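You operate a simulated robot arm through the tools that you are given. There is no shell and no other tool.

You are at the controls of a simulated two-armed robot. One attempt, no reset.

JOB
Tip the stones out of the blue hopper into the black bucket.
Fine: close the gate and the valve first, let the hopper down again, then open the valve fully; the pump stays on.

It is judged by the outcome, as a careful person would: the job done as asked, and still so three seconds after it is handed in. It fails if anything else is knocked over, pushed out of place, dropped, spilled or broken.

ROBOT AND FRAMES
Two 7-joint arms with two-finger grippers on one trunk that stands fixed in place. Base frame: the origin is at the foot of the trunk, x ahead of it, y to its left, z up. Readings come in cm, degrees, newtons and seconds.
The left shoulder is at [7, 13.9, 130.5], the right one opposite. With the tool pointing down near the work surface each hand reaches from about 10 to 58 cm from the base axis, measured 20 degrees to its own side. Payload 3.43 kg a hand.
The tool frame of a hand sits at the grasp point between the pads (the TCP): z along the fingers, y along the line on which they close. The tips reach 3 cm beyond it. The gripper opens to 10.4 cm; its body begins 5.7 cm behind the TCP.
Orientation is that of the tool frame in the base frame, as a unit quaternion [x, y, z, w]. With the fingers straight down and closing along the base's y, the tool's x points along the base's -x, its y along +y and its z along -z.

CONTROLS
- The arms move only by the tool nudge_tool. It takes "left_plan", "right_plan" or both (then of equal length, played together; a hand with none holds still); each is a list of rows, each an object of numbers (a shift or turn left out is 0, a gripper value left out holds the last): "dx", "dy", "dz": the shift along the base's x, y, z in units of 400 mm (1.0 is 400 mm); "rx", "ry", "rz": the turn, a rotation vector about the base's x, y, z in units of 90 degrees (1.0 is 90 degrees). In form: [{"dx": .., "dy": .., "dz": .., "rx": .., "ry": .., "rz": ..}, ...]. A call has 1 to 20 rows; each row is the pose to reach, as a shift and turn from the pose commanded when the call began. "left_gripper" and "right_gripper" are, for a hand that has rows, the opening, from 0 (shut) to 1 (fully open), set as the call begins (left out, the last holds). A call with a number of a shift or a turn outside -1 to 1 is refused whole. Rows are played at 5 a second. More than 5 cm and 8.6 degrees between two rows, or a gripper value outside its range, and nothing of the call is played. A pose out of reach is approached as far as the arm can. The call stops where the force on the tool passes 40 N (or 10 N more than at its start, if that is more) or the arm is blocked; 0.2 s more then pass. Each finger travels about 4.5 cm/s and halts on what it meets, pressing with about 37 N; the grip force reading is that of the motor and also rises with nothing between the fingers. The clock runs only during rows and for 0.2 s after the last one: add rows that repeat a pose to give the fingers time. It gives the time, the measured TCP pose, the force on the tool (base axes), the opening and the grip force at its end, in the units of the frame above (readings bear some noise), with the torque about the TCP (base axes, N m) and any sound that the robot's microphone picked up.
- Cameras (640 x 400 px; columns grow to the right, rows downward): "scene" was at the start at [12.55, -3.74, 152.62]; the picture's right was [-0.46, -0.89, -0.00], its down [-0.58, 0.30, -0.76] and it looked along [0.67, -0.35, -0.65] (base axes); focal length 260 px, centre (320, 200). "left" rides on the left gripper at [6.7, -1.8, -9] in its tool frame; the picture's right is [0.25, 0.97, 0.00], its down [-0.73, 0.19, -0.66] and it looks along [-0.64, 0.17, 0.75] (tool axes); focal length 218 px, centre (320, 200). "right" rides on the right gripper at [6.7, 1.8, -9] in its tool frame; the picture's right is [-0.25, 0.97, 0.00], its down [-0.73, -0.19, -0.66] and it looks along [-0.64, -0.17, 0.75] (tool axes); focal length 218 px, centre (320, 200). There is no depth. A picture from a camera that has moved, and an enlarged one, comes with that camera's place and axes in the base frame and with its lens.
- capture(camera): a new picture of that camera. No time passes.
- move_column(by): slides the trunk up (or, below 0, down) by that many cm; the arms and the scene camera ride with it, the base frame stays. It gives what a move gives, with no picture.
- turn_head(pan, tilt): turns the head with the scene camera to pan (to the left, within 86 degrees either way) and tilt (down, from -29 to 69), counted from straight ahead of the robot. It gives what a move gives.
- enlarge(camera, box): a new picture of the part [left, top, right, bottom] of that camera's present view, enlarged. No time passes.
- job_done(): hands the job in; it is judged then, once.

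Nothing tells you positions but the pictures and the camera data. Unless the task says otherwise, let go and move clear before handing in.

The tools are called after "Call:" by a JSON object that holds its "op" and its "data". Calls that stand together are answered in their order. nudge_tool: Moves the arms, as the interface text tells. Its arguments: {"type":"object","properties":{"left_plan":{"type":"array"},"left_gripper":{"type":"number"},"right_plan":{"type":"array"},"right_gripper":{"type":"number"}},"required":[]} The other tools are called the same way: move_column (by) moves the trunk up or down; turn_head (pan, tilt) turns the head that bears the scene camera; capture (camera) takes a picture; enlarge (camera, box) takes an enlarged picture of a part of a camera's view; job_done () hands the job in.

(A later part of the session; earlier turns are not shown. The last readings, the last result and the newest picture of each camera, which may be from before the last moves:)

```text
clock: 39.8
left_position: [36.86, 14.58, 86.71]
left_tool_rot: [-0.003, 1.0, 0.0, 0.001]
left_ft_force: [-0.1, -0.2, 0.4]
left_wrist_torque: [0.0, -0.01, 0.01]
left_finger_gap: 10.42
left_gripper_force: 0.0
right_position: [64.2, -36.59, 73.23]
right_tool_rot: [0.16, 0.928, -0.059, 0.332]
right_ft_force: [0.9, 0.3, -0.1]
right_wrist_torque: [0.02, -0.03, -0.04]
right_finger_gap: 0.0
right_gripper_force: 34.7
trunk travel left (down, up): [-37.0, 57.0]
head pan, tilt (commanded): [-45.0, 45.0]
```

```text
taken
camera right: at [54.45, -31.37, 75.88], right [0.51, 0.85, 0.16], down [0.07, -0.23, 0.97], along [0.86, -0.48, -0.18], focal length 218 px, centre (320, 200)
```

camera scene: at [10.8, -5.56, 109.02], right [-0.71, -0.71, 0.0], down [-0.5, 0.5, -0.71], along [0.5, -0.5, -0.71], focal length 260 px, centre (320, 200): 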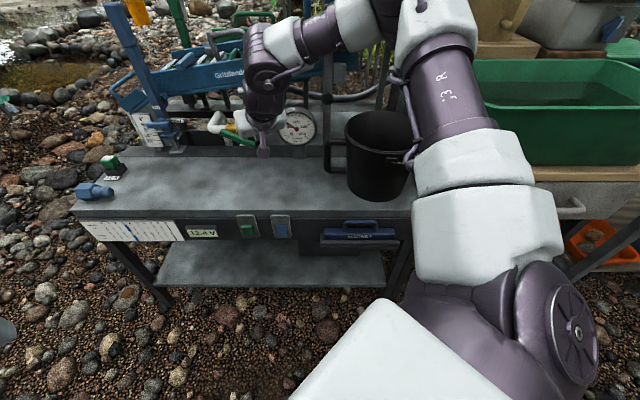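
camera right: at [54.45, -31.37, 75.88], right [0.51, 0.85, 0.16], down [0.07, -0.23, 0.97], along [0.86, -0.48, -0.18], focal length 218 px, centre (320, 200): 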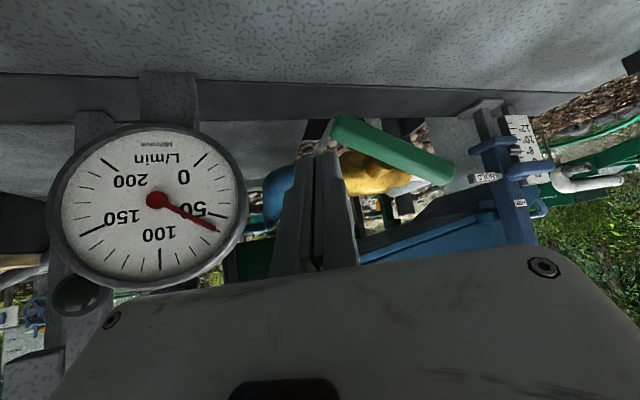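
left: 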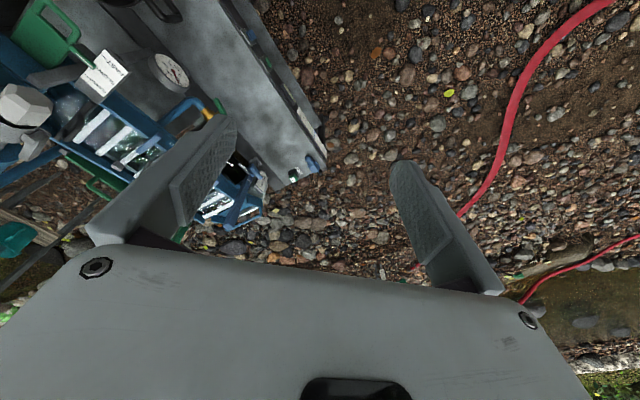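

Call:
{"op": "nudge_tool", "data": {"right_plan": [{"dx": 0.026, "dy": 0.004, "dz": 0.01}, {"dx": 0.0513, "dy": 0.0088, "dz": -0.005}, {"dx": 0.055, "dy": 0.012, "dz": -0.03}, {"dx": 0.0583, "dy": 0.0159, "dz": -0.055}]}}

Call:
{"op": "capture", "data": {"camera": "right"}}

Call:
{"op": "enlarge", "data": {"camera": "scene", "box": [190, 80, 330, 180]}}

```text
clock: 40.8
left_position: [36.96, 14.69, 86.62]
left_tool_rot: [-0.004, 1.0, 0.0, 0.0]
left_ft_force: [0.2, 0.0, 0.4]
left_wrist_torque: [-0.01, 0.0, -0.04]
left_finger_gap: 10.39
left_gripper_force: 0.2
right_position: [66.39, -36.02, 70.94]
right_tool_rot: [0.159, 0.927, -0.057, 0.334]
right_ft_force: [0.2, 0.4, -0.5]
right_wrist_torque: [-0.02, 0.0, -0.02]
right_finger_gap: 0.0
right_gripper_force: 34.9
trunk travel left (down, up): [-37.0, 57.0]
head pan, tilt (commanded): [-45.0, 45.0]
```

```text
taken
camera right: at [56.8, -30.71, 73.62], right [0.51, 0.85, 0.16], down [0.07, -0.23, 0.97], along [0.86, -0.48, -0.18], focal length 218 px, centre (320, 200)
```

right: 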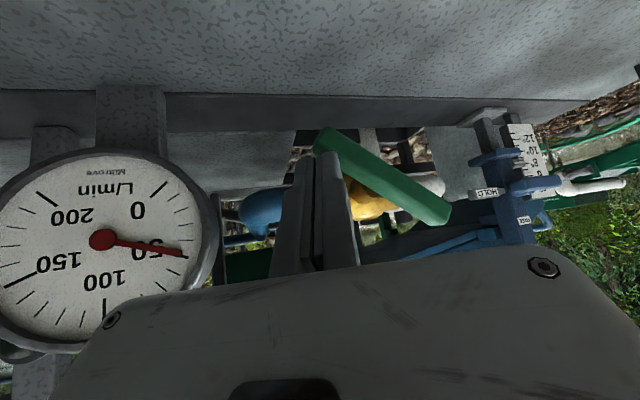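

```text
4.00 times, centred on (260, 130) of scene
camera zoom: at [10.81, -5.56, 109.01], right [-0.71, -0.71, 0.0], down [-0.5, 0.5, -0.71], along [0.5, -0.5, -0.71], focal length 1041 px, centre (560, 480)
```

zoom: 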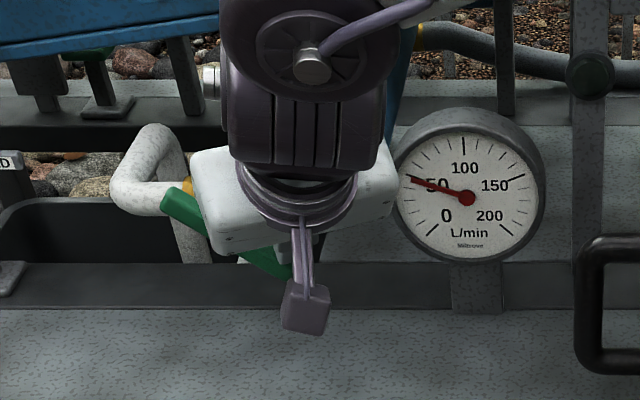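

The bar turned and the flow dropped: clockwise closes. I'll continue along the arc.

Call:
{"op": "nudge_tool", "data": {"right_plan": [{"dx": 0.005, "dy": 0.005, "dz": -0.02}, {"dx": 0.0106, "dy": 0.0106, "dz": -0.0375}, {"dx": 0.018, "dy": 0.018, "dz": -0.055}, {"dx": 0.0247, "dy": 0.0247, "dz": -0.0675}]}}

Call:
{"op": "capture", "data": {"camera": "right"}}

Call:
{"op": "enlarge", "data": {"camera": "scene", "box": [190, 80, 330, 180]}}

```text
clock: 41.8
left_position: [36.93, 14.74, 86.66]
left_tool_rot: [-0.003, 1.0, 0.0, 0.0]
left_ft_force: [-0.2, 0.5, 0.7]
left_wrist_torque: [0.0, -0.01, 0.0]
left_finger_gap: 10.39
left_gripper_force: 0.0
right_position: [67.39, -35.05, 68.26]
right_tool_rot: [0.16, 0.927, -0.058, 0.334]
right_ft_force: [-0.1, -0.3, -0.4]
right_wrist_torque: [0.02, -0.04, -0.01]
right_finger_gap: 0.01
right_gripper_force: 33.6
trunk travel left (down, up): [-37.0, 57.0]
head pan, tilt (commanded): [-45.0, 45.0]
```

```text
taken
camera right: at [57.8, -29.75, 70.9], right [0.51, 0.85, 0.16], down [0.07, -0.23, 0.97], along [0.86, -0.48, -0.18], focal length 218 px, centre (320, 200)
```

right: 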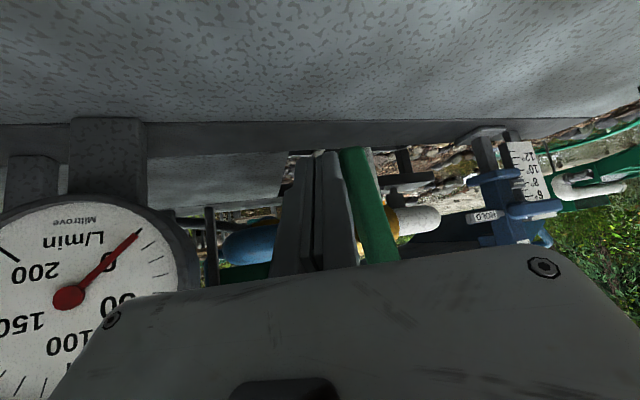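

```text
4.00 times, centred on (260, 130) of scene
camera zoom: at [10.82, -5.57, 109.01], right [-0.71, -0.71, 0.0], down [-0.5, 0.5, -0.71], along [0.5, -0.5, -0.71], focal length 1041 px, centre (560, 480)
```

zoom: 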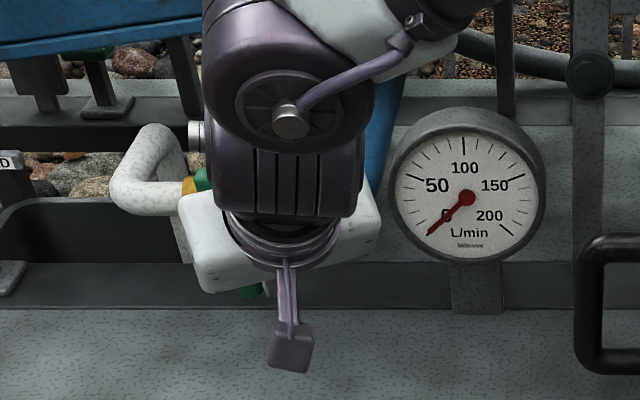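

The gauge reads 0. I'll press a little further to make sure the valve is at its closed stop.

Call:
{"op": "nudge_tool", "data": {"right_plan": [{"dx": 0.006, "dy": 0.006, "dz": -0.006}, {"dx": 0.012, "dy": 0.012, "dz": -0.01}, {"dx": 0.018, "dy": 0.018, "dz": -0.012}, {"dx": 0.024, "dy": 0.024, "dz": -0.012}]}}

Call:
{"op": "capture", "data": {"camera": "right"}}

Call:
{"op": "enlarge", "data": {"camera": "scene", "box": [190, 80, 330, 180]}}

```text
clock: 42.8
left_position: [36.62, 14.52, 86.84]
left_tool_rot: [-0.002, 1.0, 0.001, 0.003]
left_ft_force: [-0.6, 0.0, 0.9]
left_wrist_torque: [-0.02, 0.01, 0.0]
left_finger_gap: 10.41
left_gripper_force: 0.1
right_position: [67.8, -34.63, 67.86]
right_tool_rot: [0.162, 0.927, -0.062, 0.332]
right_ft_force: [-32.9, -20.6, 6.4]
right_wrist_torque: [-0.15, 0.16, -0.38]
right_finger_gap: 0.01
right_gripper_force: 34.3
trunk travel left (down, up): [-37.0, 57.0]
head pan, tilt (commanded): [-45.0, 45.0]
```

```text
taken
camera right: at [58.27, -29.28, 70.56], right [0.51, 0.84, 0.15], down [0.07, -0.22, 0.97], along [0.85, -0.49, -0.18], focal length 218 px, centre (320, 200)
```

right: 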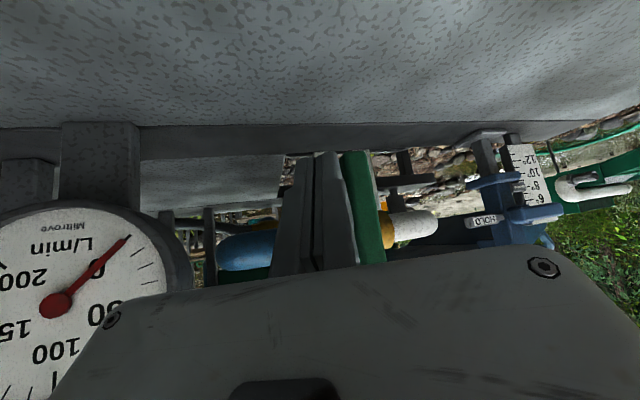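

```text
4.00 times, centred on (260, 130) of scene
camera zoom: at [10.29, -5.8, 109.06], right [-0.71, -0.7, 0.0], down [-0.5, 0.5, -0.71], along [0.5, -0.5, -0.71], focal length 1041 px, centre (560, 480)
```

zoom: 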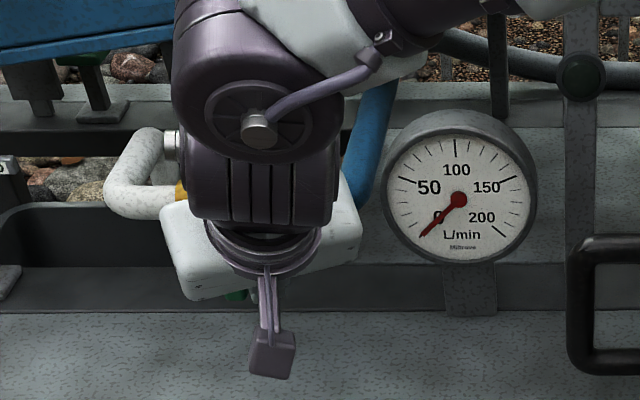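

The valve is at its closed stop and flow is zero. I'll retreat upward, then reposition toward the bucket and look at it from above.

Call:
{"op": "nudge_tool", "data": {"right_plan": [{"dx": -0.03, "dy": -0.03, "dz": 0.01}, {"dx": -0.07, "dy": -0.02, "dz": 0.08}, {"dx": -0.1, "dy": 0.0, "dz": 0.17}, {"dx": -0.12, "dy": 0.01, "dz": 0.27}, {"dx": -0.14, "dy": 0.01, "dz": 0.37}, {"dx": -0.16, "dy": 0.01, "dz": 0.47}]}}

Call:
{"op": "enlarge", "data": {"camera": "scene", "box": [190, 80, 330, 180]}}

Call:
{"op": "capture", "data": {"camera": "scene"}}

```text
clock: 44.2
left_position: [36.8, 14.72, 86.6]
left_tool_rot: [-0.003, 1.0, -0.001, 0.0]
left_ft_force: [-0.2, -0.5, -0.6]
left_wrist_torque: [0.01, -0.01, 0.02]
left_finger_gap: 10.38
left_gripper_force: 0.0
right_position: [62.0, -33.6, 86.62]
right_tool_rot: [0.16, 0.927, -0.058, 0.334]
right_ft_force: [0.0, 0.5, 1.5]
right_wrist_torque: [-0.01, 0.02, 0.0]
right_finger_gap: 0.0
right_gripper_force: 34.6
trunk travel left (down, up): [-37.0, 57.0]
head pan, tilt (commanded): [-45.0, 45.0]
```

```text
4.00 times, centred on (260, 130) of scene
camera zoom: at [10.7, -5.52, 109.02], right [-0.71, -0.71, 0.0], down [-0.5, 0.5, -0.71], along [0.5, -0.5, -0.71], focal length 1041 px, centre (560, 480)
```

zoom: 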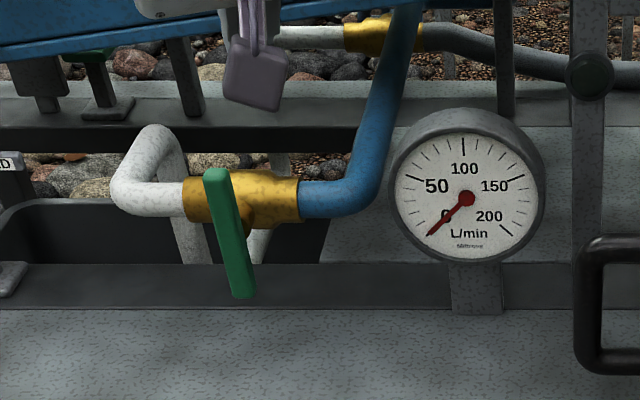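

```text
taken
camera scene: at [10.7, -5.52, 109.02], right [-0.71, -0.71, 0.0], down [-0.5, 0.5, -0.71], along [0.5, -0.5, -0.71], focal length 260 px, centre (320, 200)
```

scene: 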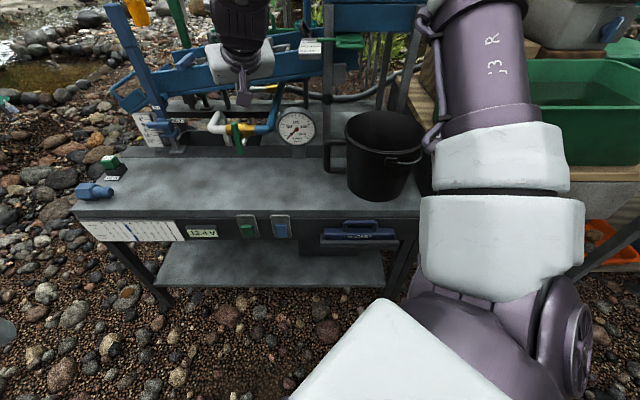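

Valve bar is vertical and the gauge reads 0. Now I'll raise the trunk a little and carry the hand over the bucket to check how it lines up under the hopper lip.

Call:
{"op": "move_column", "data": {"by": 10}}

Call:
{"op": "nudge_tool", "data": {"right_plan": [{"dx": -0.083, "dy": -0.07, "rz": -0.048}, {"dx": -0.167, "dy": -0.14, "rz": -0.097}, {"dx": -0.25, "dy": -0.21, "rz": -0.145}, {"dx": -0.333, "dy": -0.28, "rz": -0.194}, {"dx": -0.417, "dy": -0.35, "rz": -0.242}, {"dx": -0.5, "dy": -0.42, "rz": -0.29}, {"dx": -0.583, "dy": -0.488, "rz": -0.339}]}}

Call:
{"op": "nudge_tool", "data": {"right_plan": [{"rx": 0.055, "ry": 0.046}, {"rx": 0.11, "ry": 0.092}, {"rx": 0.162, "ry": 0.136}]}}

Call:
{"op": "capture", "data": {"camera": "right"}}

Call:
{"op": "capture", "data": {"camera": "scene"}}

```text
clock: 45.5
left_position: [36.98, 14.58, 96.74]
left_tool_rot: [-0.003, 1.0, 0.0, 0.0]
left_ft_force: [-0.6, 0.2, -0.5]
left_wrist_torque: [0.01, -0.03, 0.01]
left_finger_gap: 10.4
left_gripper_force: 0.0
right_position: [62.16, -33.69, 96.67]
right_tool_rot: [0.159, 0.928, -0.057, 0.333]
right_ft_force: [1.1, -0.3, 0.5]
right_wrist_torque: [0.0, -0.01, -0.03]
right_finger_gap: 0.0
right_gripper_force: 34.9
trunk travel left (down, up): [-47.0, 47.0]
head pan, tilt (commanded): [-45.0, 45.0]
```

```text
clock: 47.1
left_position: [36.95, 14.84, 96.56]
left_tool_rot: [-0.003, 1.0, -0.001, 0.0]
left_ft_force: [-0.7, -0.1, 1.0]
left_wrist_torque: [-0.01, -0.02, -0.02]
left_finger_gap: 10.37
left_gripper_force: 0.1
right_position: [40.74, -53.42, 97.17]
right_tool_rot: [0.38, 0.861, -0.137, 0.308]
right_ft_force: [0.4, -0.1, -0.3]
right_wrist_torque: [0.02, 0.03, -0.02]
right_finger_gap: 0.02
right_gripper_force: 34.5
right hand out of reach, approached as far as the arm can: row 4, 5, 6, 7
trunk travel left (down, up): [-47.0, 47.0]
head pan, tilt (commanded): [-45.0, 45.0]
```

```text
clock: 47.9
left_position: [37.03, 14.69, 96.63]
left_tool_rot: [-0.003, 1.0, 0.0, 0.0]
left_ft_force: [1.0, 0.7, 0.2]
left_wrist_torque: [-0.03, -0.01, -0.04]
left_finger_gap: 10.41
left_gripper_force: 0.0
right_position: [40.83, -53.42, 97.19]
right_tool_rot: [0.416, 0.892, -0.076, 0.16]
right_ft_force: [0.6, 0.0, 0.2]
right_wrist_torque: [0.02, 0.0, 0.04]
right_finger_gap: 0.0
right_gripper_force: 34.5
trunk travel left (down, up): [-47.0, 47.0]
head pan, tilt (commanded): [-45.0, 45.0]
```

```text
taken
camera right: at [36.08, -45.03, 103.29], right [0.89, 0.44, 0.09], down [0.15, -0.47, 0.87], along [0.42, -0.77, -0.48], focal length 218 px, centre (320, 200)
```

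right: 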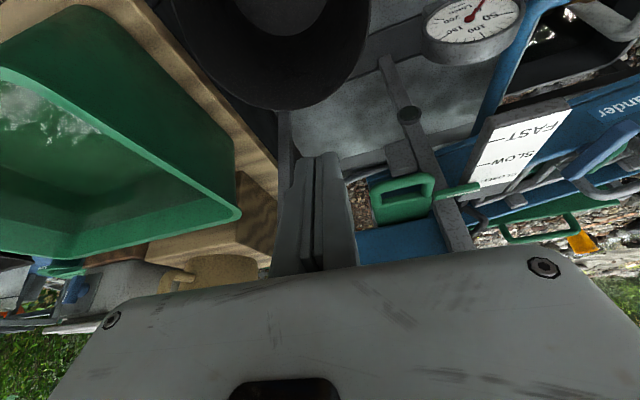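

```text
taken
camera scene: at [10.86, -5.56, 119.0], right [-0.71, -0.71, 0.0], down [-0.5, 0.5, -0.71], along [0.5, -0.5, -0.71], focal length 260 px, centre (320, 200)
```

scene: 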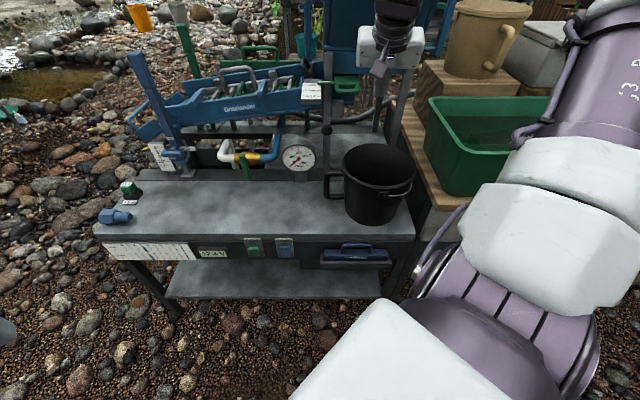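

Now over the bucket. I'll lower the closed fingers inside it, away from the walls, so I can nudge it a few centimetres toward the lip by its inner wall.

Call:
{"op": "nudge_tool", "data": {"right_plan": [{"dx": -0.067, "dy": -0.0106}, {"dx": -0.067, "dy": -0.0106, "dz": -0.1}, {"dx": -0.067, "dy": -0.0106, "dz": -0.2}, {"dx": -0.067, "dy": -0.0106, "dz": -0.3}, {"dx": -0.067, "dy": -0.0106, "dz": -0.36}]}}

Call:
{"op": "capture", "data": {"camera": "right"}}

Call:
{"op": "enlarge", "data": {"camera": "scene", "box": [290, 60, 450, 240]}}

```text
clock: 49.1
left_position: [37.05, 14.66, 96.66]
left_tool_rot: [-0.003, 1.0, 0.0, 0.0]
left_ft_force: [0.5, 0.2, -0.6]
left_wrist_torque: [0.0, -0.01, -0.03]
left_finger_gap: 10.41
left_gripper_force: 0.0
right_position: [38.1, -53.91, 82.75]
right_tool_rot: [0.416, 0.892, -0.076, 0.161]
right_ft_force: [0.5, -0.5, -0.1]
right_wrist_torque: [-0.01, 0.01, -0.02]
right_finger_gap: 0.0
right_gripper_force: 34.8
trunk travel left (down, up): [-47.0, 47.0]
head pan, tilt (commanded): [-45.0, 45.0]
```

```text
taken
camera right: at [33.36, -45.53, 88.88], right [0.89, 0.44, 0.09], down [0.15, -0.47, 0.87], along [0.42, -0.77, -0.48], focal length 218 px, centre (320, 200)
```

right: 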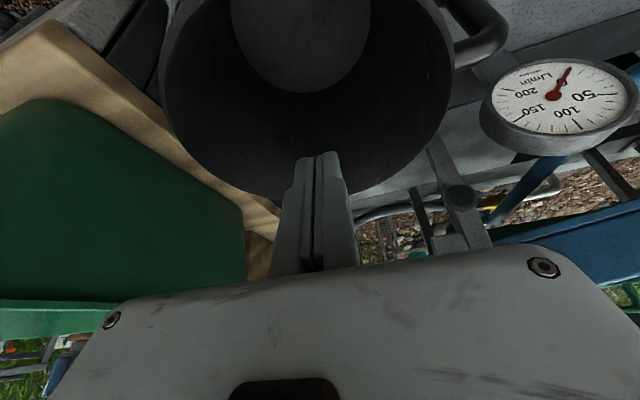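

```text
2.22 times, centred on (370, 150) of scene
camera zoom: at [10.84, -5.61, 119.01], right [-0.71, -0.71, 0.0], down [-0.5, 0.5, -0.71], along [0.5, -0.5, -0.71], focal length 578 px, centre (209, 311)
```

zoom: 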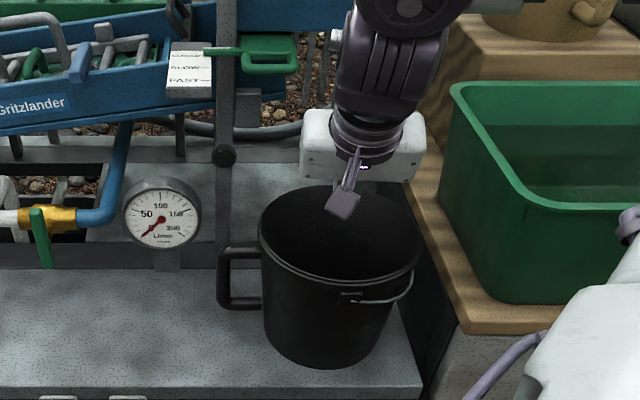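

Call:
{"op": "nudge_tool", "data": {"right_plan": [{"dz": -0.08}, {"dz": -0.14}, {"dz": -0.18}]}}

Call:
{"op": "capture", "data": {"camera": "right"}}

Call:
{"op": "enlarge", "data": {"camera": "scene", "box": [290, 60, 450, 240]}}

```text
clock: 49.9
left_position: [37.08, 14.69, 96.74]
left_tool_rot: [-0.002, 1.0, 0.0, 0.0]
left_ft_force: [-0.1, -0.1, 0.7]
left_wrist_torque: [-0.02, 0.0, 0.0]
left_finger_gap: 10.39
left_gripper_force: 0.0
right_position: [38.08, -53.97, 75.52]
right_tool_rot: [0.416, 0.892, -0.076, 0.161]
right_ft_force: [-0.1, -0.6, -1.1]
right_wrist_torque: [0.02, 0.02, -0.03]
right_finger_gap: 0.0
right_gripper_force: 34.4
trunk travel left (down, up): [-47.0, 47.0]
head pan, tilt (commanded): [-45.0, 45.0]
```

```text
taken
camera right: at [33.36, -45.47, 81.62], right [0.89, 0.44, 0.09], down [0.15, -0.47, 0.87], along [0.42, -0.77, -0.48], focal length 218 px, centre (320, 200)
```

right: 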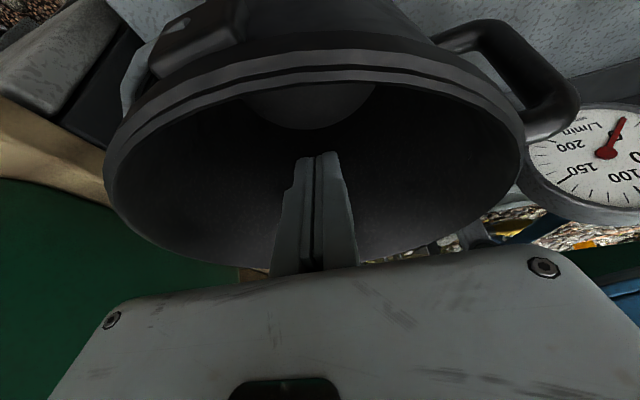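

```text
2.22 times, centred on (370, 150) of scene
camera zoom: at [10.84, -5.61, 119.01], right [-0.71, -0.71, 0.0], down [-0.5, 0.5, -0.71], along [0.5, -0.5, -0.71], focal length 578 px, centre (209, 311)
```

zoom: 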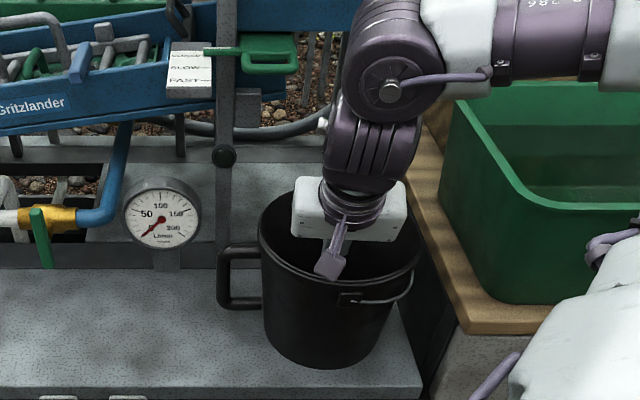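

Call:
{"op": "nudge_tool", "data": {"right_plan": [{"dx": 0.0106, "dy": -0.074}, {"dx": 0.0212, "dy": -0.1485}, {"dx": 0.0231, "dy": -0.162}, {"dx": 0.025, "dy": -0.175}]}}

Call:
{"op": "enlarge", "data": {"camera": "scene", "box": [290, 60, 450, 240]}}

Call:
{"op": "capture", "data": {"camera": "right"}}

```text
clock: 50.9
left_position: [36.9, 14.64, 96.82]
left_tool_rot: [-0.002, 1.0, -0.001, 0.0]
left_ft_force: [-0.3, -0.9, -0.2]
left_wrist_torque: [0.01, 0.01, 0.02]
left_finger_gap: 10.42
left_gripper_force: 0.0
right_position: [39.06, -60.81, 75.62]
right_tool_rot: [0.416, 0.892, -0.076, 0.161]
right_ft_force: [-0.3, -0.3, -0.5]
right_wrist_torque: [0.03, 0.0, 0.01]
right_finger_gap: 0.0
right_gripper_force: 35.0
trunk travel left (down, up): [-47.0, 47.0]
head pan, tilt (commanded): [-45.0, 45.0]
```

```text
2.22 times, centred on (370, 150) of scene
camera zoom: at [10.82, -5.6, 119.01], right [-0.71, -0.71, 0.0], down [-0.5, 0.5, -0.71], along [0.5, -0.5, -0.71], focal length 578 px, centre (209, 311)
```

zoom: 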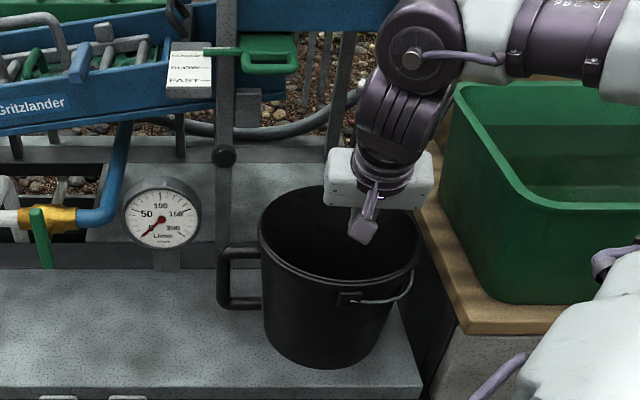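

```text
taken
camera right: at [34.39, -52.52, 81.7], right [0.89, 0.44, 0.09], down [0.15, -0.47, 0.87], along [0.42, -0.77, -0.48], focal length 218 px, centre (320, 200)
```

right: 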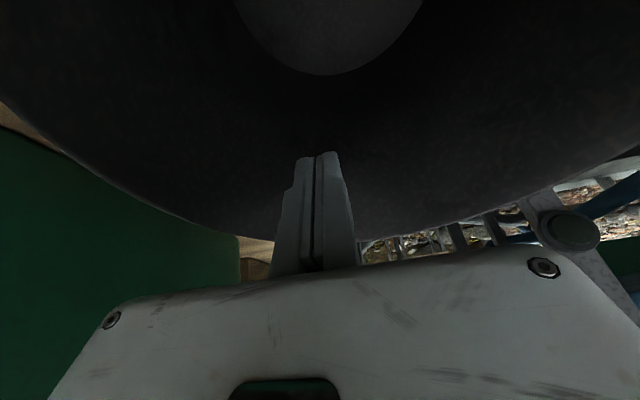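

Call:
{"op": "nudge_tool", "data": {"right_plan": [{"dx": 0.00183, "dy": -0.01237}, {"dx": 0.00366, "dy": -0.02474}, {"dx": 0.0055, "dy": -0.0371}, {"dx": 0.0073, "dy": -0.0495}, {"dx": 0.0091, "dy": -0.0618}, {"dx": 0.011, "dy": -0.0742}]}}

Call:
{"op": "enlarge", "data": {"camera": "scene", "box": [290, 60, 450, 240]}}

Call:
{"op": "capture", "data": {"camera": "right"}}

```text
clock: 52.3
left_position: [37.05, 14.58, 96.72]
left_tool_rot: [-0.002, 1.0, 0.0, 0.001]
left_ft_force: [-0.3, 0.2, 0.4]
left_wrist_torque: [0.04, 0.02, 0.03]
left_finger_gap: 10.43
left_gripper_force: 0.0
right_position: [39.68, -63.84, 75.62]
right_tool_rot: [0.416, 0.892, -0.076, 0.162]
right_ft_force: [-0.4, 0.5, 0.2]
right_wrist_torque: [0.01, 0.0, 0.03]
right_finger_gap: 0.02
right_gripper_force: 35.2
trunk travel left (down, up): [-47.0, 47.0]
head pan, tilt (commanded): [-45.0, 45.0]
```

```text
2.22 times, centred on (370, 150) of scene
camera zoom: at [10.81, -5.56, 119.01], right [-0.71, -0.71, 0.0], down [-0.5, 0.5, -0.71], along [0.5, -0.5, -0.71], focal length 578 px, centre (209, 311)
```

zoom: 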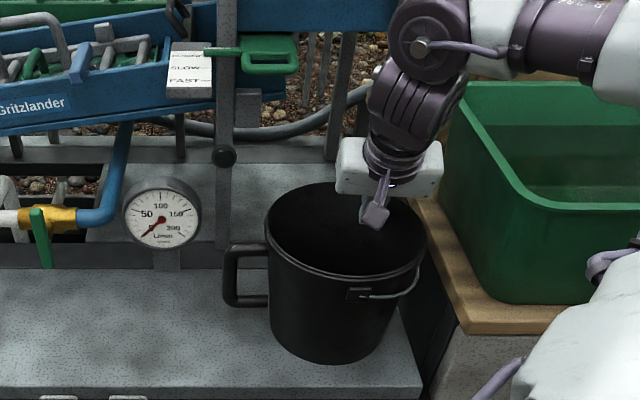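

```text
taken
camera right: at [34.84, -55.43, 81.69], right [0.89, 0.44, 0.09], down [0.14, -0.47, 0.87], along [0.42, -0.77, -0.48], focal length 218 px, centre (320, 200)
```

right: 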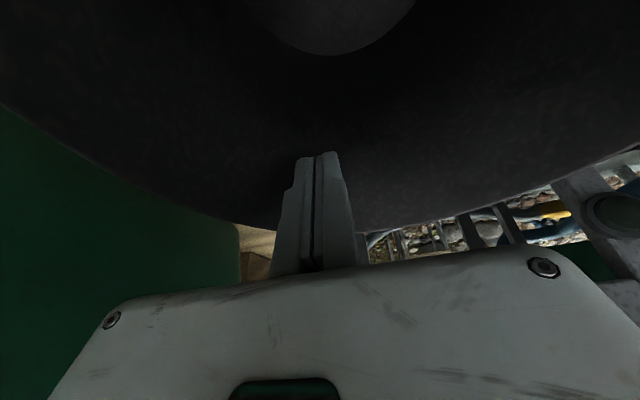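

Call:
{"op": "nudge_tool", "data": {"right_plan": [{"dx": 0.003, "dy": -0.0122}, {"dx": 0.006, "dy": -0.0244}, {"dx": 0.009, "dy": -0.0366}, {"dx": 0.012, "dy": -0.0488}, {"dx": 0.015, "dy": -0.061}, {"dx": 0.018, "dy": -0.0732}]}}

Call:
{"op": "enlarge", "data": {"camera": "scene", "box": [290, 60, 450, 240]}}

Call:
{"op": "capture", "data": {"camera": "right"}}

```text
clock: 53.7
left_position: [36.96, 14.73, 96.69]
left_tool_rot: [-0.002, 1.0, 0.0, -0.001]
left_ft_force: [0.3, -0.3, 0.3]
left_wrist_torque: [-0.02, 0.02, -0.02]
left_finger_gap: 10.39
left_gripper_force: 0.1
right_position: [40.25, -66.91, 75.56]
right_tool_rot: [0.416, 0.892, -0.076, 0.16]
right_ft_force: [-0.9, 1.2, 0.8]
right_wrist_torque: [0.02, 0.01, 0.02]
right_finger_gap: 0.01
right_gripper_force: 34.7
trunk travel left (down, up): [-47.0, 47.0]
head pan, tilt (commanded): [-45.0, 45.0]
```

```text
2.22 times, centred on (370, 150) of scene
camera zoom: at [10.81, -5.56, 119.01], right [-0.71, -0.71, 0.0], down [-0.5, 0.5, -0.71], along [0.5, -0.5, -0.71], focal length 578 px, centre (209, 311)
```

zoom: 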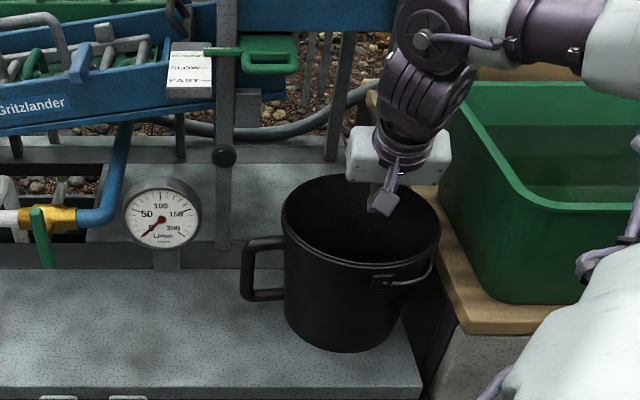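

```text
taken
camera right: at [35.55, -58.41, 81.67], right [0.89, 0.44, 0.09], down [0.15, -0.47, 0.87], along [0.42, -0.77, -0.48], focal length 218 px, centre (320, 200)
```

right: 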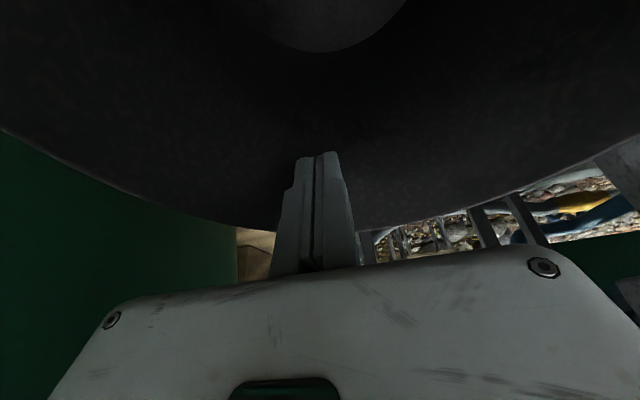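

The bucket moved to about (69–70, 15), slightly too near the table's right edge. I'll nudge it back left a little from its left inner wall.

Call:
{"op": "nudge_tool", "data": {"right_plan": [{"dx": -0.0283, "dy": 0.099}, {"dx": -0.0575, "dy": 0.2007}, {"dx": 0.0124, "dy": 0.2705}, {"dx": 0.05, "dy": 0.308}]}}

Call:
{"op": "nudge_tool", "data": {"right_plan": [{"dx": 0.007, "dy": 0.007}, {"dx": 0.014, "dy": 0.014}, {"dx": 0.021, "dy": 0.021}, {"dx": 0.028, "dy": 0.028}]}}

Call:
{"op": "enlarge", "data": {"camera": "scene", "box": [290, 60, 450, 240]}}

Call:
{"op": "capture", "data": {"camera": "right"}}

```text
clock: 54.7
left_position: [36.94, 14.68, 96.77]
left_tool_rot: [-0.002, 1.0, 0.0, 0.001]
left_ft_force: [0.0, -0.4, -0.6]
left_wrist_torque: [0.03, -0.03, -0.03]
left_finger_gap: 10.39
left_gripper_force: 0.0
right_position: [42.37, -54.29, 75.63]
right_tool_rot: [0.416, 0.892, -0.075, 0.162]
right_ft_force: [-0.1, -0.3, 0.6]
right_wrist_torque: [0.01, 0.0, 0.01]
right_finger_gap: 0.0
right_gripper_force: 34.5
trunk travel left (down, up): [-47.0, 47.0]
head pan, tilt (commanded): [-45.0, 45.0]
```

```text
clock: 55.7
left_position: [36.9, 14.73, 96.62]
left_tool_rot: [-0.002, 1.0, 0.0, -0.001]
left_ft_force: [0.4, -0.5, 0.1]
left_wrist_torque: [0.03, 0.0, -0.02]
left_finger_gap: 10.4
left_gripper_force: 0.0
right_position: [43.36, -53.31, 75.69]
right_tool_rot: [0.416, 0.892, -0.076, 0.16]
right_ft_force: [-1.4, -0.4, -0.7]
right_wrist_torque: [-0.04, -0.01, 0.03]
right_finger_gap: 0.01
right_gripper_force: 35.1
trunk travel left (down, up): [-47.0, 47.0]
head pan, tilt (commanded): [-45.0, 45.0]
```

```text
2.22 times, centred on (370, 150) of scene
camera zoom: at [10.81, -5.56, 119.01], right [-0.71, -0.71, 0.0], down [-0.5, 0.5, -0.71], along [0.5, -0.5, -0.71], focal length 578 px, centre (209, 311)
```

zoom: 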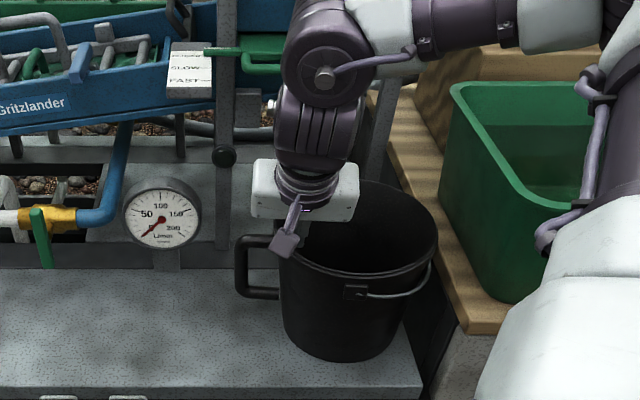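

```text
taken
camera right: at [38.68, -44.94, 81.69], right [0.89, 0.44, 0.09], down [0.15, -0.47, 0.87], along [0.42, -0.77, -0.48], focal length 218 px, centre (320, 200)
```

right: 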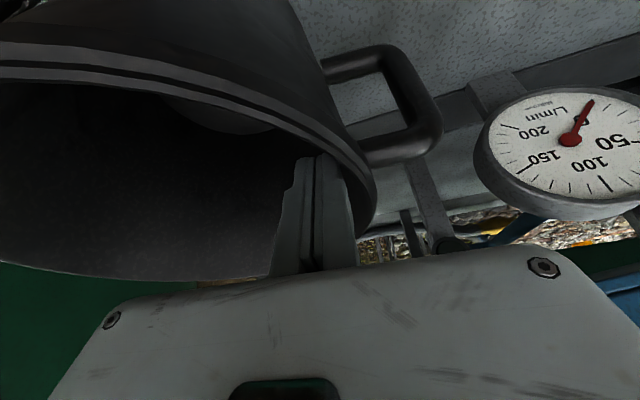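

Call:
{"op": "nudge_tool", "data": {"right_plan": [{"dx": 0.007, "dy": 0.007}, {"dx": 0.014, "dy": 0.014}, {"dx": 0.014, "dy": 0.014}]}}

Call:
{"op": "nudge_tool", "data": {"right_plan": [{"dx": -0.035, "dy": -0.035}, {"dx": -0.07, "dy": -0.07}, {"dx": -0.1, "dy": -0.07, "dz": 0.06}, {"dx": -0.1, "dy": -0.07, "dz": 0.16}, {"dx": -0.1, "dy": -0.07, "dz": 0.26}, {"dx": -0.1, "dy": -0.07, "dz": 0.36}]}}

Call:
{"op": "enlarge", "data": {"camera": "scene", "box": [290, 60, 450, 240]}}

Call:
{"op": "capture", "data": {"camera": "right"}}

```text
clock: 56.5
left_position: [36.93, 14.66, 96.73]
left_tool_rot: [-0.003, 1.0, 0.0, 0.0]
left_ft_force: [0.0, 0.4, 0.8]
left_wrist_torque: [0.03, -0.03, -0.01]
left_finger_gap: 10.42
left_gripper_force: 0.1
right_position: [43.95, -52.77, 75.69]
right_tool_rot: [0.416, 0.892, -0.076, 0.161]
right_ft_force: [-0.7, -1.0, -0.5]
right_wrist_torque: [0.03, 0.03, 0.0]
right_finger_gap: 0.0
right_gripper_force: 34.8
trunk travel left (down, up): [-47.0, 47.0]
head pan, tilt (commanded): [-45.0, 45.0]
```

```text
clock: 57.9
left_position: [36.92, 14.71, 96.65]
left_tool_rot: [-0.002, 1.0, 0.0, 0.001]
left_ft_force: [0.5, -0.2, 0.3]
left_wrist_torque: [0.0, 0.02, 0.01]
left_finger_gap: 10.4
left_gripper_force: 0.1
right_position: [39.86, -55.55, 90.06]
right_tool_rot: [0.416, 0.892, -0.076, 0.161]
right_ft_force: [0.4, -0.3, -0.7]
right_wrist_torque: [-0.01, 0.02, -0.03]
right_finger_gap: 0.0
right_gripper_force: 35.0
trunk travel left (down, up): [-47.0, 47.0]
head pan, tilt (commanded): [-45.0, 45.0]
```

```text
2.22 times, centred on (370, 150) of scene
camera zoom: at [10.76, -5.45, 119.01], right [-0.71, -0.71, 0.0], down [-0.5, 0.5, -0.71], along [0.5, -0.5, -0.71], focal length 578 px, centre (209, 311)
```

zoom: 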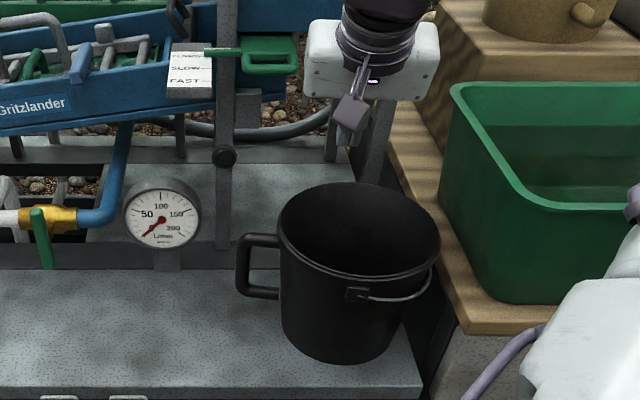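

```text
taken
camera right: at [35.12, -47.11, 96.06], right [0.89, 0.44, 0.09], down [0.15, -0.47, 0.87], along [0.42, -0.77, -0.48], focal length 218 px, centre (320, 200)
```

right: 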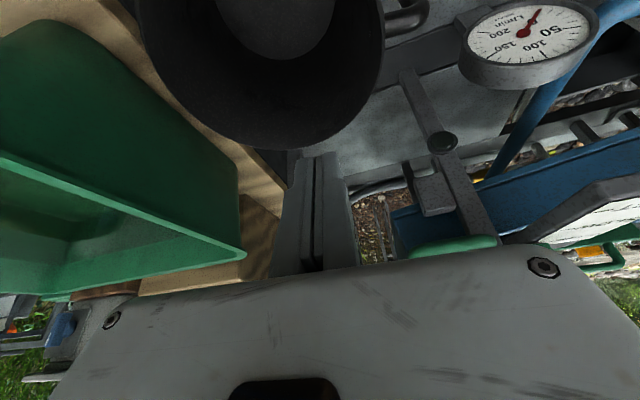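

The bucket now sits near (68, 14), which covers the lip and the stones' span. Next I'll raise the trunk and bring the hand in front of the hopper's lever for a close look.

Call:
{"op": "move_column", "data": {"by": 17}}

Call:
{"op": "nudge_tool", "data": {"right_plan": [{"dx": -0.04, "dy": -0.045, "dz": 0.02, "rx": -0.056, "ry": -0.047}, {"dx": -0.08, "dy": -0.09, "dz": 0.04, "rx": -0.112, "ry": -0.094}, {"dx": -0.12, "dy": -0.135, "dz": 0.06, "rx": -0.168, "ry": -0.141}, {"dx": -0.15, "dy": -0.18, "dz": 0.08, "rx": -0.224, "ry": -0.188}, {"dx": -0.17, "dy": -0.23, "dz": 0.1, "rx": -0.28, "ry": -0.235}, {"dx": -0.17, "dy": -0.3, "dz": 0.12, "rx": -0.34, "ry": -0.286}]}}

Call:
{"op": "capture", "data": {"camera": "right"}}

Call:
{"op": "capture", "data": {"camera": "scene"}}

```text
clock: 59.9
left_position: [36.98, 14.62, 113.81]
left_tool_rot: [-0.002, 1.0, 0.0, 0.0]
left_ft_force: [0.1, 0.2, 0.0]
left_wrist_torque: [-0.01, 0.01, -0.01]
left_finger_gap: 10.42
left_gripper_force: 0.1
right_position: [39.8, -55.54, 106.96]
right_tool_rot: [0.416, 0.892, -0.076, 0.161]
right_ft_force: [0.1, -0.2, -0.1]
right_wrist_torque: [-0.01, 0.02, 0.04]
right_finger_gap: 0.01
right_gripper_force: 34.6
trunk travel left (down, up): [-64.0, 30.0]
head pan, tilt (commanded): [-45.0, 45.0]
```

```text
clock: 61.2
left_position: [36.9, 14.59, 113.75]
left_tool_rot: [-0.003, 1.0, 0.0, 0.001]
left_ft_force: [-0.3, 0.1, 0.3]
left_wrist_torque: [0.01, 0.02, 0.0]
left_finger_gap: 10.38
left_gripper_force: 0.0
right_position: [33.04, -67.71, 111.67]
right_tool_rot: [0.366, 0.782, -0.213, 0.457]
right_ft_force: [-0.3, -0.6, -0.7]
right_wrist_torque: [0.02, 0.04, 0.03]
right_finger_gap: 0.0
right_gripper_force: 34.5
trunk travel left (down, up): [-64.0, 30.0]
head pan, tilt (commanded): [-45.0, 45.0]
```

```text
taken
camera right: at [27.29, -58.02, 110.32], right [0.82, 0.53, 0.22], down [-0.28, 0.04, 0.96], along [0.49, -0.85, 0.18], focal length 218 px, centre (320, 200)
```

right: 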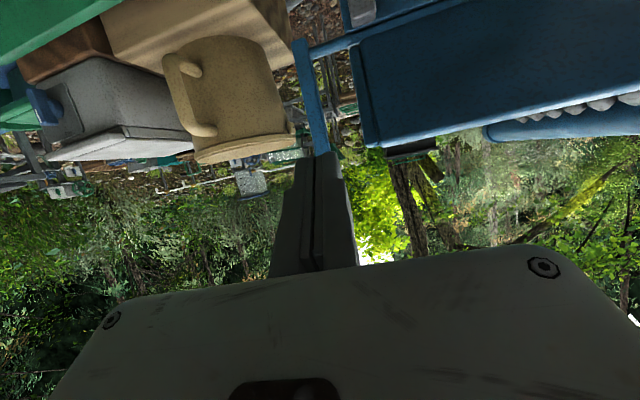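

```text
taken
camera scene: at [10.74, -5.68, 136.01], right [-0.71, -0.71, 0.0], down [-0.5, 0.5, -0.71], along [0.5, -0.5, -0.71], focal length 260 px, centre (320, 200)
```

scene: 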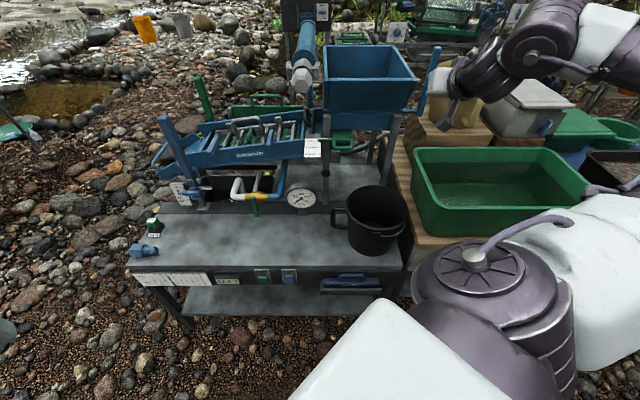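

Full reach now and a clear view of the hopper and lever. I'll zoom in.

Call:
{"op": "enlarge", "data": {"camera": "scene", "box": [300, 30, 460, 170]}}

Call:
{"op": "enlarge", "data": {"camera": "right", "box": [250, 0, 460, 160]}}

Call:
{"op": "enlarge", "data": {"camera": "scene", "box": [290, 120, 430, 270]}}

```text
2.86 times, centred on (380, 100) of scene
camera zoom: at [10.74, -5.68, 136.01], right [-0.71, -0.71, 0.0], down [-0.5, 0.5, -0.71], along [0.5, -0.5, -0.71], focal length 743 px, centre (149, 486)
```

zoom: 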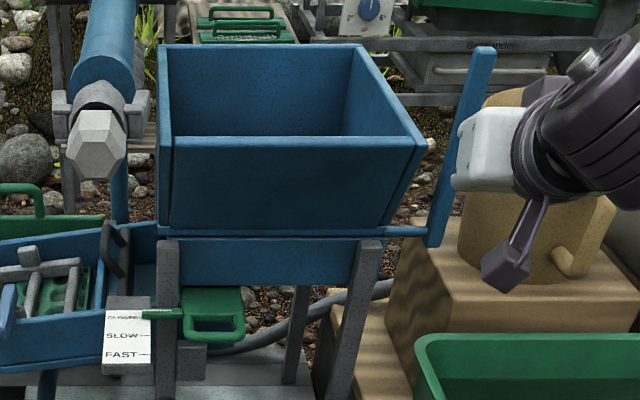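

```text
2.50 times, centred on (355, 80) of right
camera zoom: at [27.29, -58.02, 110.32], right [0.82, 0.53, 0.22], down [-0.28, 0.04, 0.96], along [0.49, -0.85, 0.18], focal length 546 px, centre (232, 500)
```

zoom: 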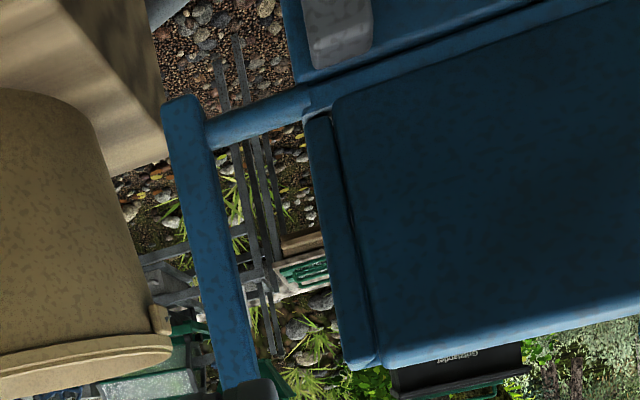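

```text
2.67 times, centred on (360, 195) of scene
camera zoom: at [10.74, -5.68, 136.01], right [-0.71, -0.71, 0.0], down [-0.5, 0.5, -0.71], along [0.5, -0.5, -0.71], focal length 694 px, centre (213, 213)
```

zoom: 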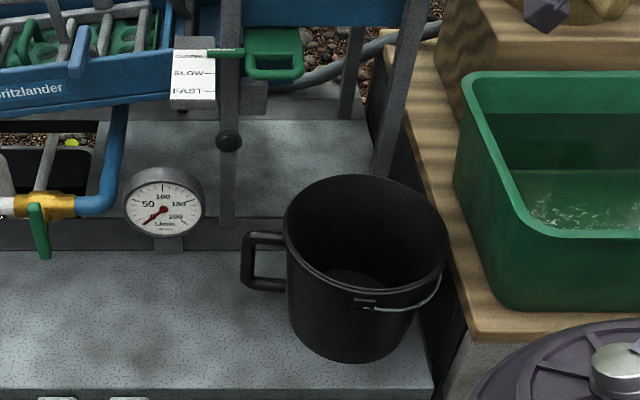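

The blue lever is a ~2 cm bar on the hinge rod, top at about u=86.4, v=27, z=116.7. I'll pinch it near its top, with the pads flat on its sides, so first open partly and line up in front of it.

Call:
{"op": "nudge_tool", "data": {"right_plan": [{"dx": 0.003, "dy": -0.046, "dz": 0.041, "rz": 0.028}, {"dx": 0.007, "dy": -0.092, "dz": 0.083, "rz": 0.056}, {"dx": 0.007, "dy": -0.092, "dz": 0.083, "rz": 0.056}, {"dx": 0.007, "dy": -0.092, "dz": 0.083, "rz": 0.056}, {"dx": 0.007, "dy": -0.092, "dz": 0.083, "rz": 0.056}], "right_gripper": 0.55}}

Call:
{"op": "capture", "data": {"camera": "right"}}

Call:
{"op": "enlarge", "data": {"camera": "scene", "box": [340, 20, 500, 150]}}

```text
clock: 62.5
left_position: [36.95, 14.76, 113.74]
left_tool_rot: [-0.003, 1.0, 0.0, 0.001]
left_ft_force: [-1.0, -0.9, 0.3]
left_wrist_torque: [-0.04, 0.01, 0.0]
left_finger_gap: 10.4
left_gripper_force: 0.0
right_position: [33.52, -71.45, 115.08]
right_tool_rot: [0.331, 0.798, -0.193, 0.466]
right_ft_force: [-0.2, 0.1, 0.1]
right_wrist_torque: [-0.01, -0.03, 0.01]
right_finger_gap: 5.72
right_gripper_force: 0.1
trunk travel left (down, up): [-64.0, 30.0]
head pan, tilt (commanded): [-45.0, 45.0]
```

```text
taken
camera right: at [26.84, -62.14, 113.59], right [0.77, 0.6, 0.22], down [-0.29, 0.01, 0.96], along [0.57, -0.8, 0.18], focal length 218 px, centre (320, 200)
```

right: 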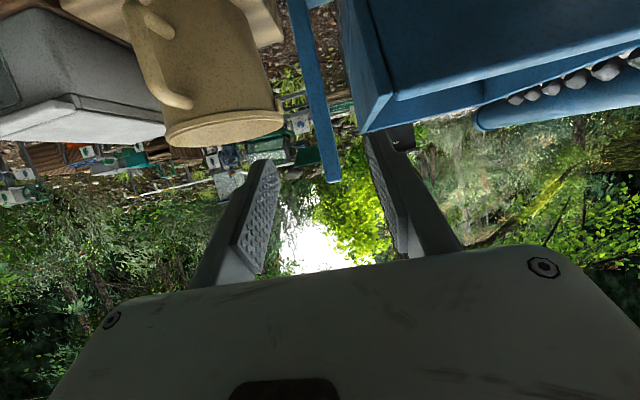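

```text
3.08 times, centred on (420, 85) of scene
camera zoom: at [10.81, -5.59, 136.01], right [-0.71, -0.71, 0.0], down [-0.5, 0.5, -0.71], along [0.5, -0.5, -0.71], focal length 800 px, centre (12, 554)
```

zoom: 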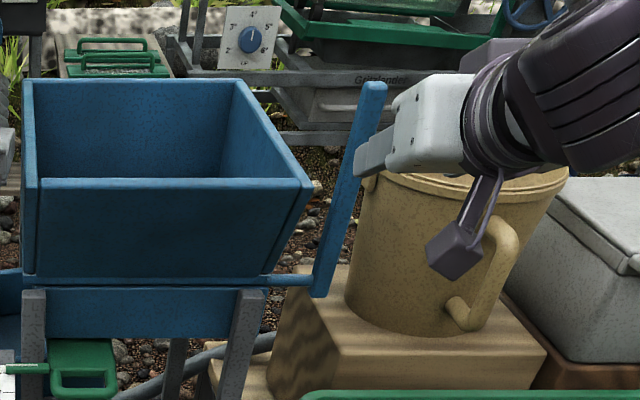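

Call:
{"op": "nudge_tool", "data": {"right_plan": [{"dx": 0.05, "dy": -0.052}, {"dx": 0.1, "dy": -0.104}, {"dx": 0.13, "dy": -0.134}]}}

Call:
{"op": "capture", "data": {"camera": "right"}}

Call:
{"op": "enlarge", "data": {"camera": "scene", "box": [340, 20, 500, 150]}}

```text
clock: 63.2
left_position: [36.9, 14.6, 113.66]
left_tool_rot: [-0.003, 1.0, 0.0, 0.0]
left_ft_force: [0.1, 0.1, 0.5]
left_wrist_torque: [0.02, 0.03, 0.0]
left_finger_gap: 10.38
left_gripper_force: 0.1
right_position: [38.75, -76.71, 114.97]
right_tool_rot: [0.331, 0.798, -0.194, 0.465]
right_ft_force: [-0.1, -0.3, -0.8]
right_wrist_torque: [-0.01, -0.01, 0.01]
right_finger_gap: 5.72
right_gripper_force: 0.0
trunk travel left (down, up): [-64.0, 30.0]
head pan, tilt (commanded): [-45.0, 45.0]
```

```text
taken
camera right: at [32.05, -67.59, 113.56], right [0.77, 0.6, 0.22], down [-0.29, 0.02, 0.96], along [0.57, -0.8, 0.18], focal length 218 px, centre (320, 200)
```

right: 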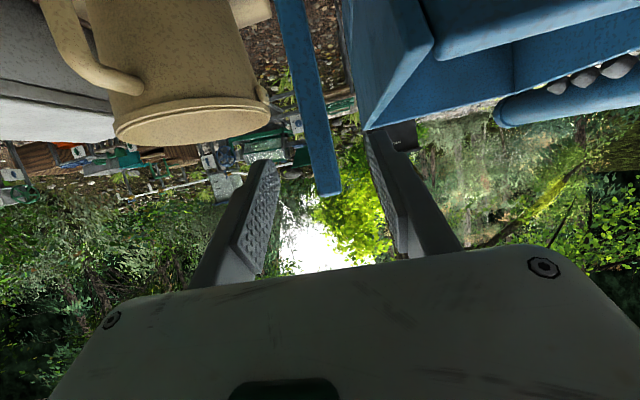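

```text
3.08 times, centred on (420, 85) of scene
camera zoom: at [10.83, -5.58, 136.01], right [-0.71, -0.71, 0.0], down [-0.5, 0.5, -0.71], along [0.5, -0.5, -0.71], focal length 800 px, centre (12, 554)
```

zoom: 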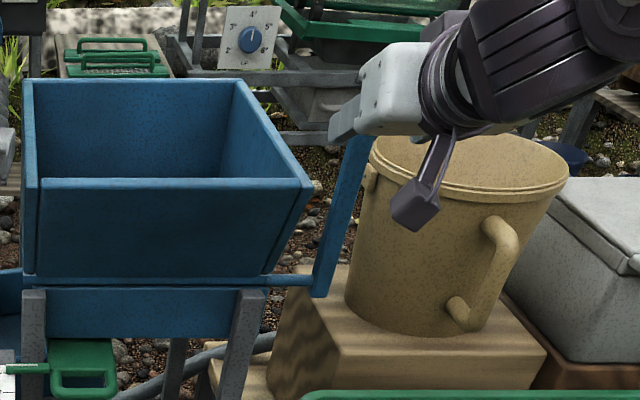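

Call:
{"op": "nudge_tool", "data": {"right_plan": [{"dx": 0.025, "dy": -0.026}, {"dx": 0.053, "dy": -0.055}]}}

Call:
{"op": "capture", "data": {"camera": "right"}}

Call:
{"op": "enlarge", "data": {"camera": "scene", "box": [360, 20, 480, 120]}}

```text
clock: 63.9
left_position: [37.05, 14.64, 113.73]
left_tool_rot: [-0.002, 1.0, 0.0, 0.0]
left_ft_force: [-0.3, 0.1, 0.0]
left_wrist_torque: [0.0, 0.01, 0.03]
left_finger_gap: 10.42
left_gripper_force: 0.1
right_position: [40.85, -78.9, 115.02]
right_tool_rot: [0.33, 0.798, -0.192, 0.465]
right_ft_force: [0.1, 0.2, -0.2]
right_wrist_torque: [0.03, -0.03, -0.02]
right_finger_gap: 5.73
right_gripper_force: 0.1
trunk travel left (down, up): [-64.0, 30.0]
head pan, tilt (commanded): [-45.0, 45.0]
```

```text
taken
camera right: at [34.18, -69.86, 113.56], right [0.77, 0.6, 0.22], down [-0.28, 0.01, 0.96], along [0.57, -0.8, 0.18], focal length 218 px, centre (320, 200)
```

right: 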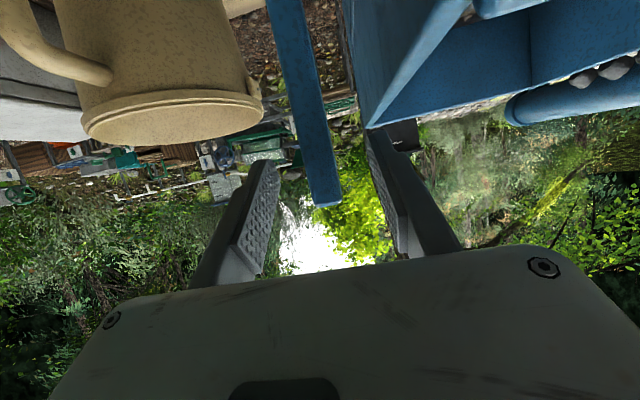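

```text
4.00 times, centred on (420, 70) of scene
camera zoom: at [10.91, -5.65, 136.0], right [-0.71, -0.71, 0.0], down [-0.5, 0.5, -0.71], along [0.5, -0.5, -0.71], focal length 1041 px, centre (-80, 720)
```

zoom: 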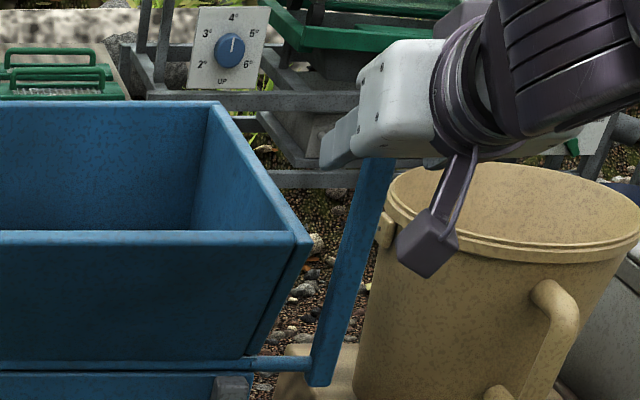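

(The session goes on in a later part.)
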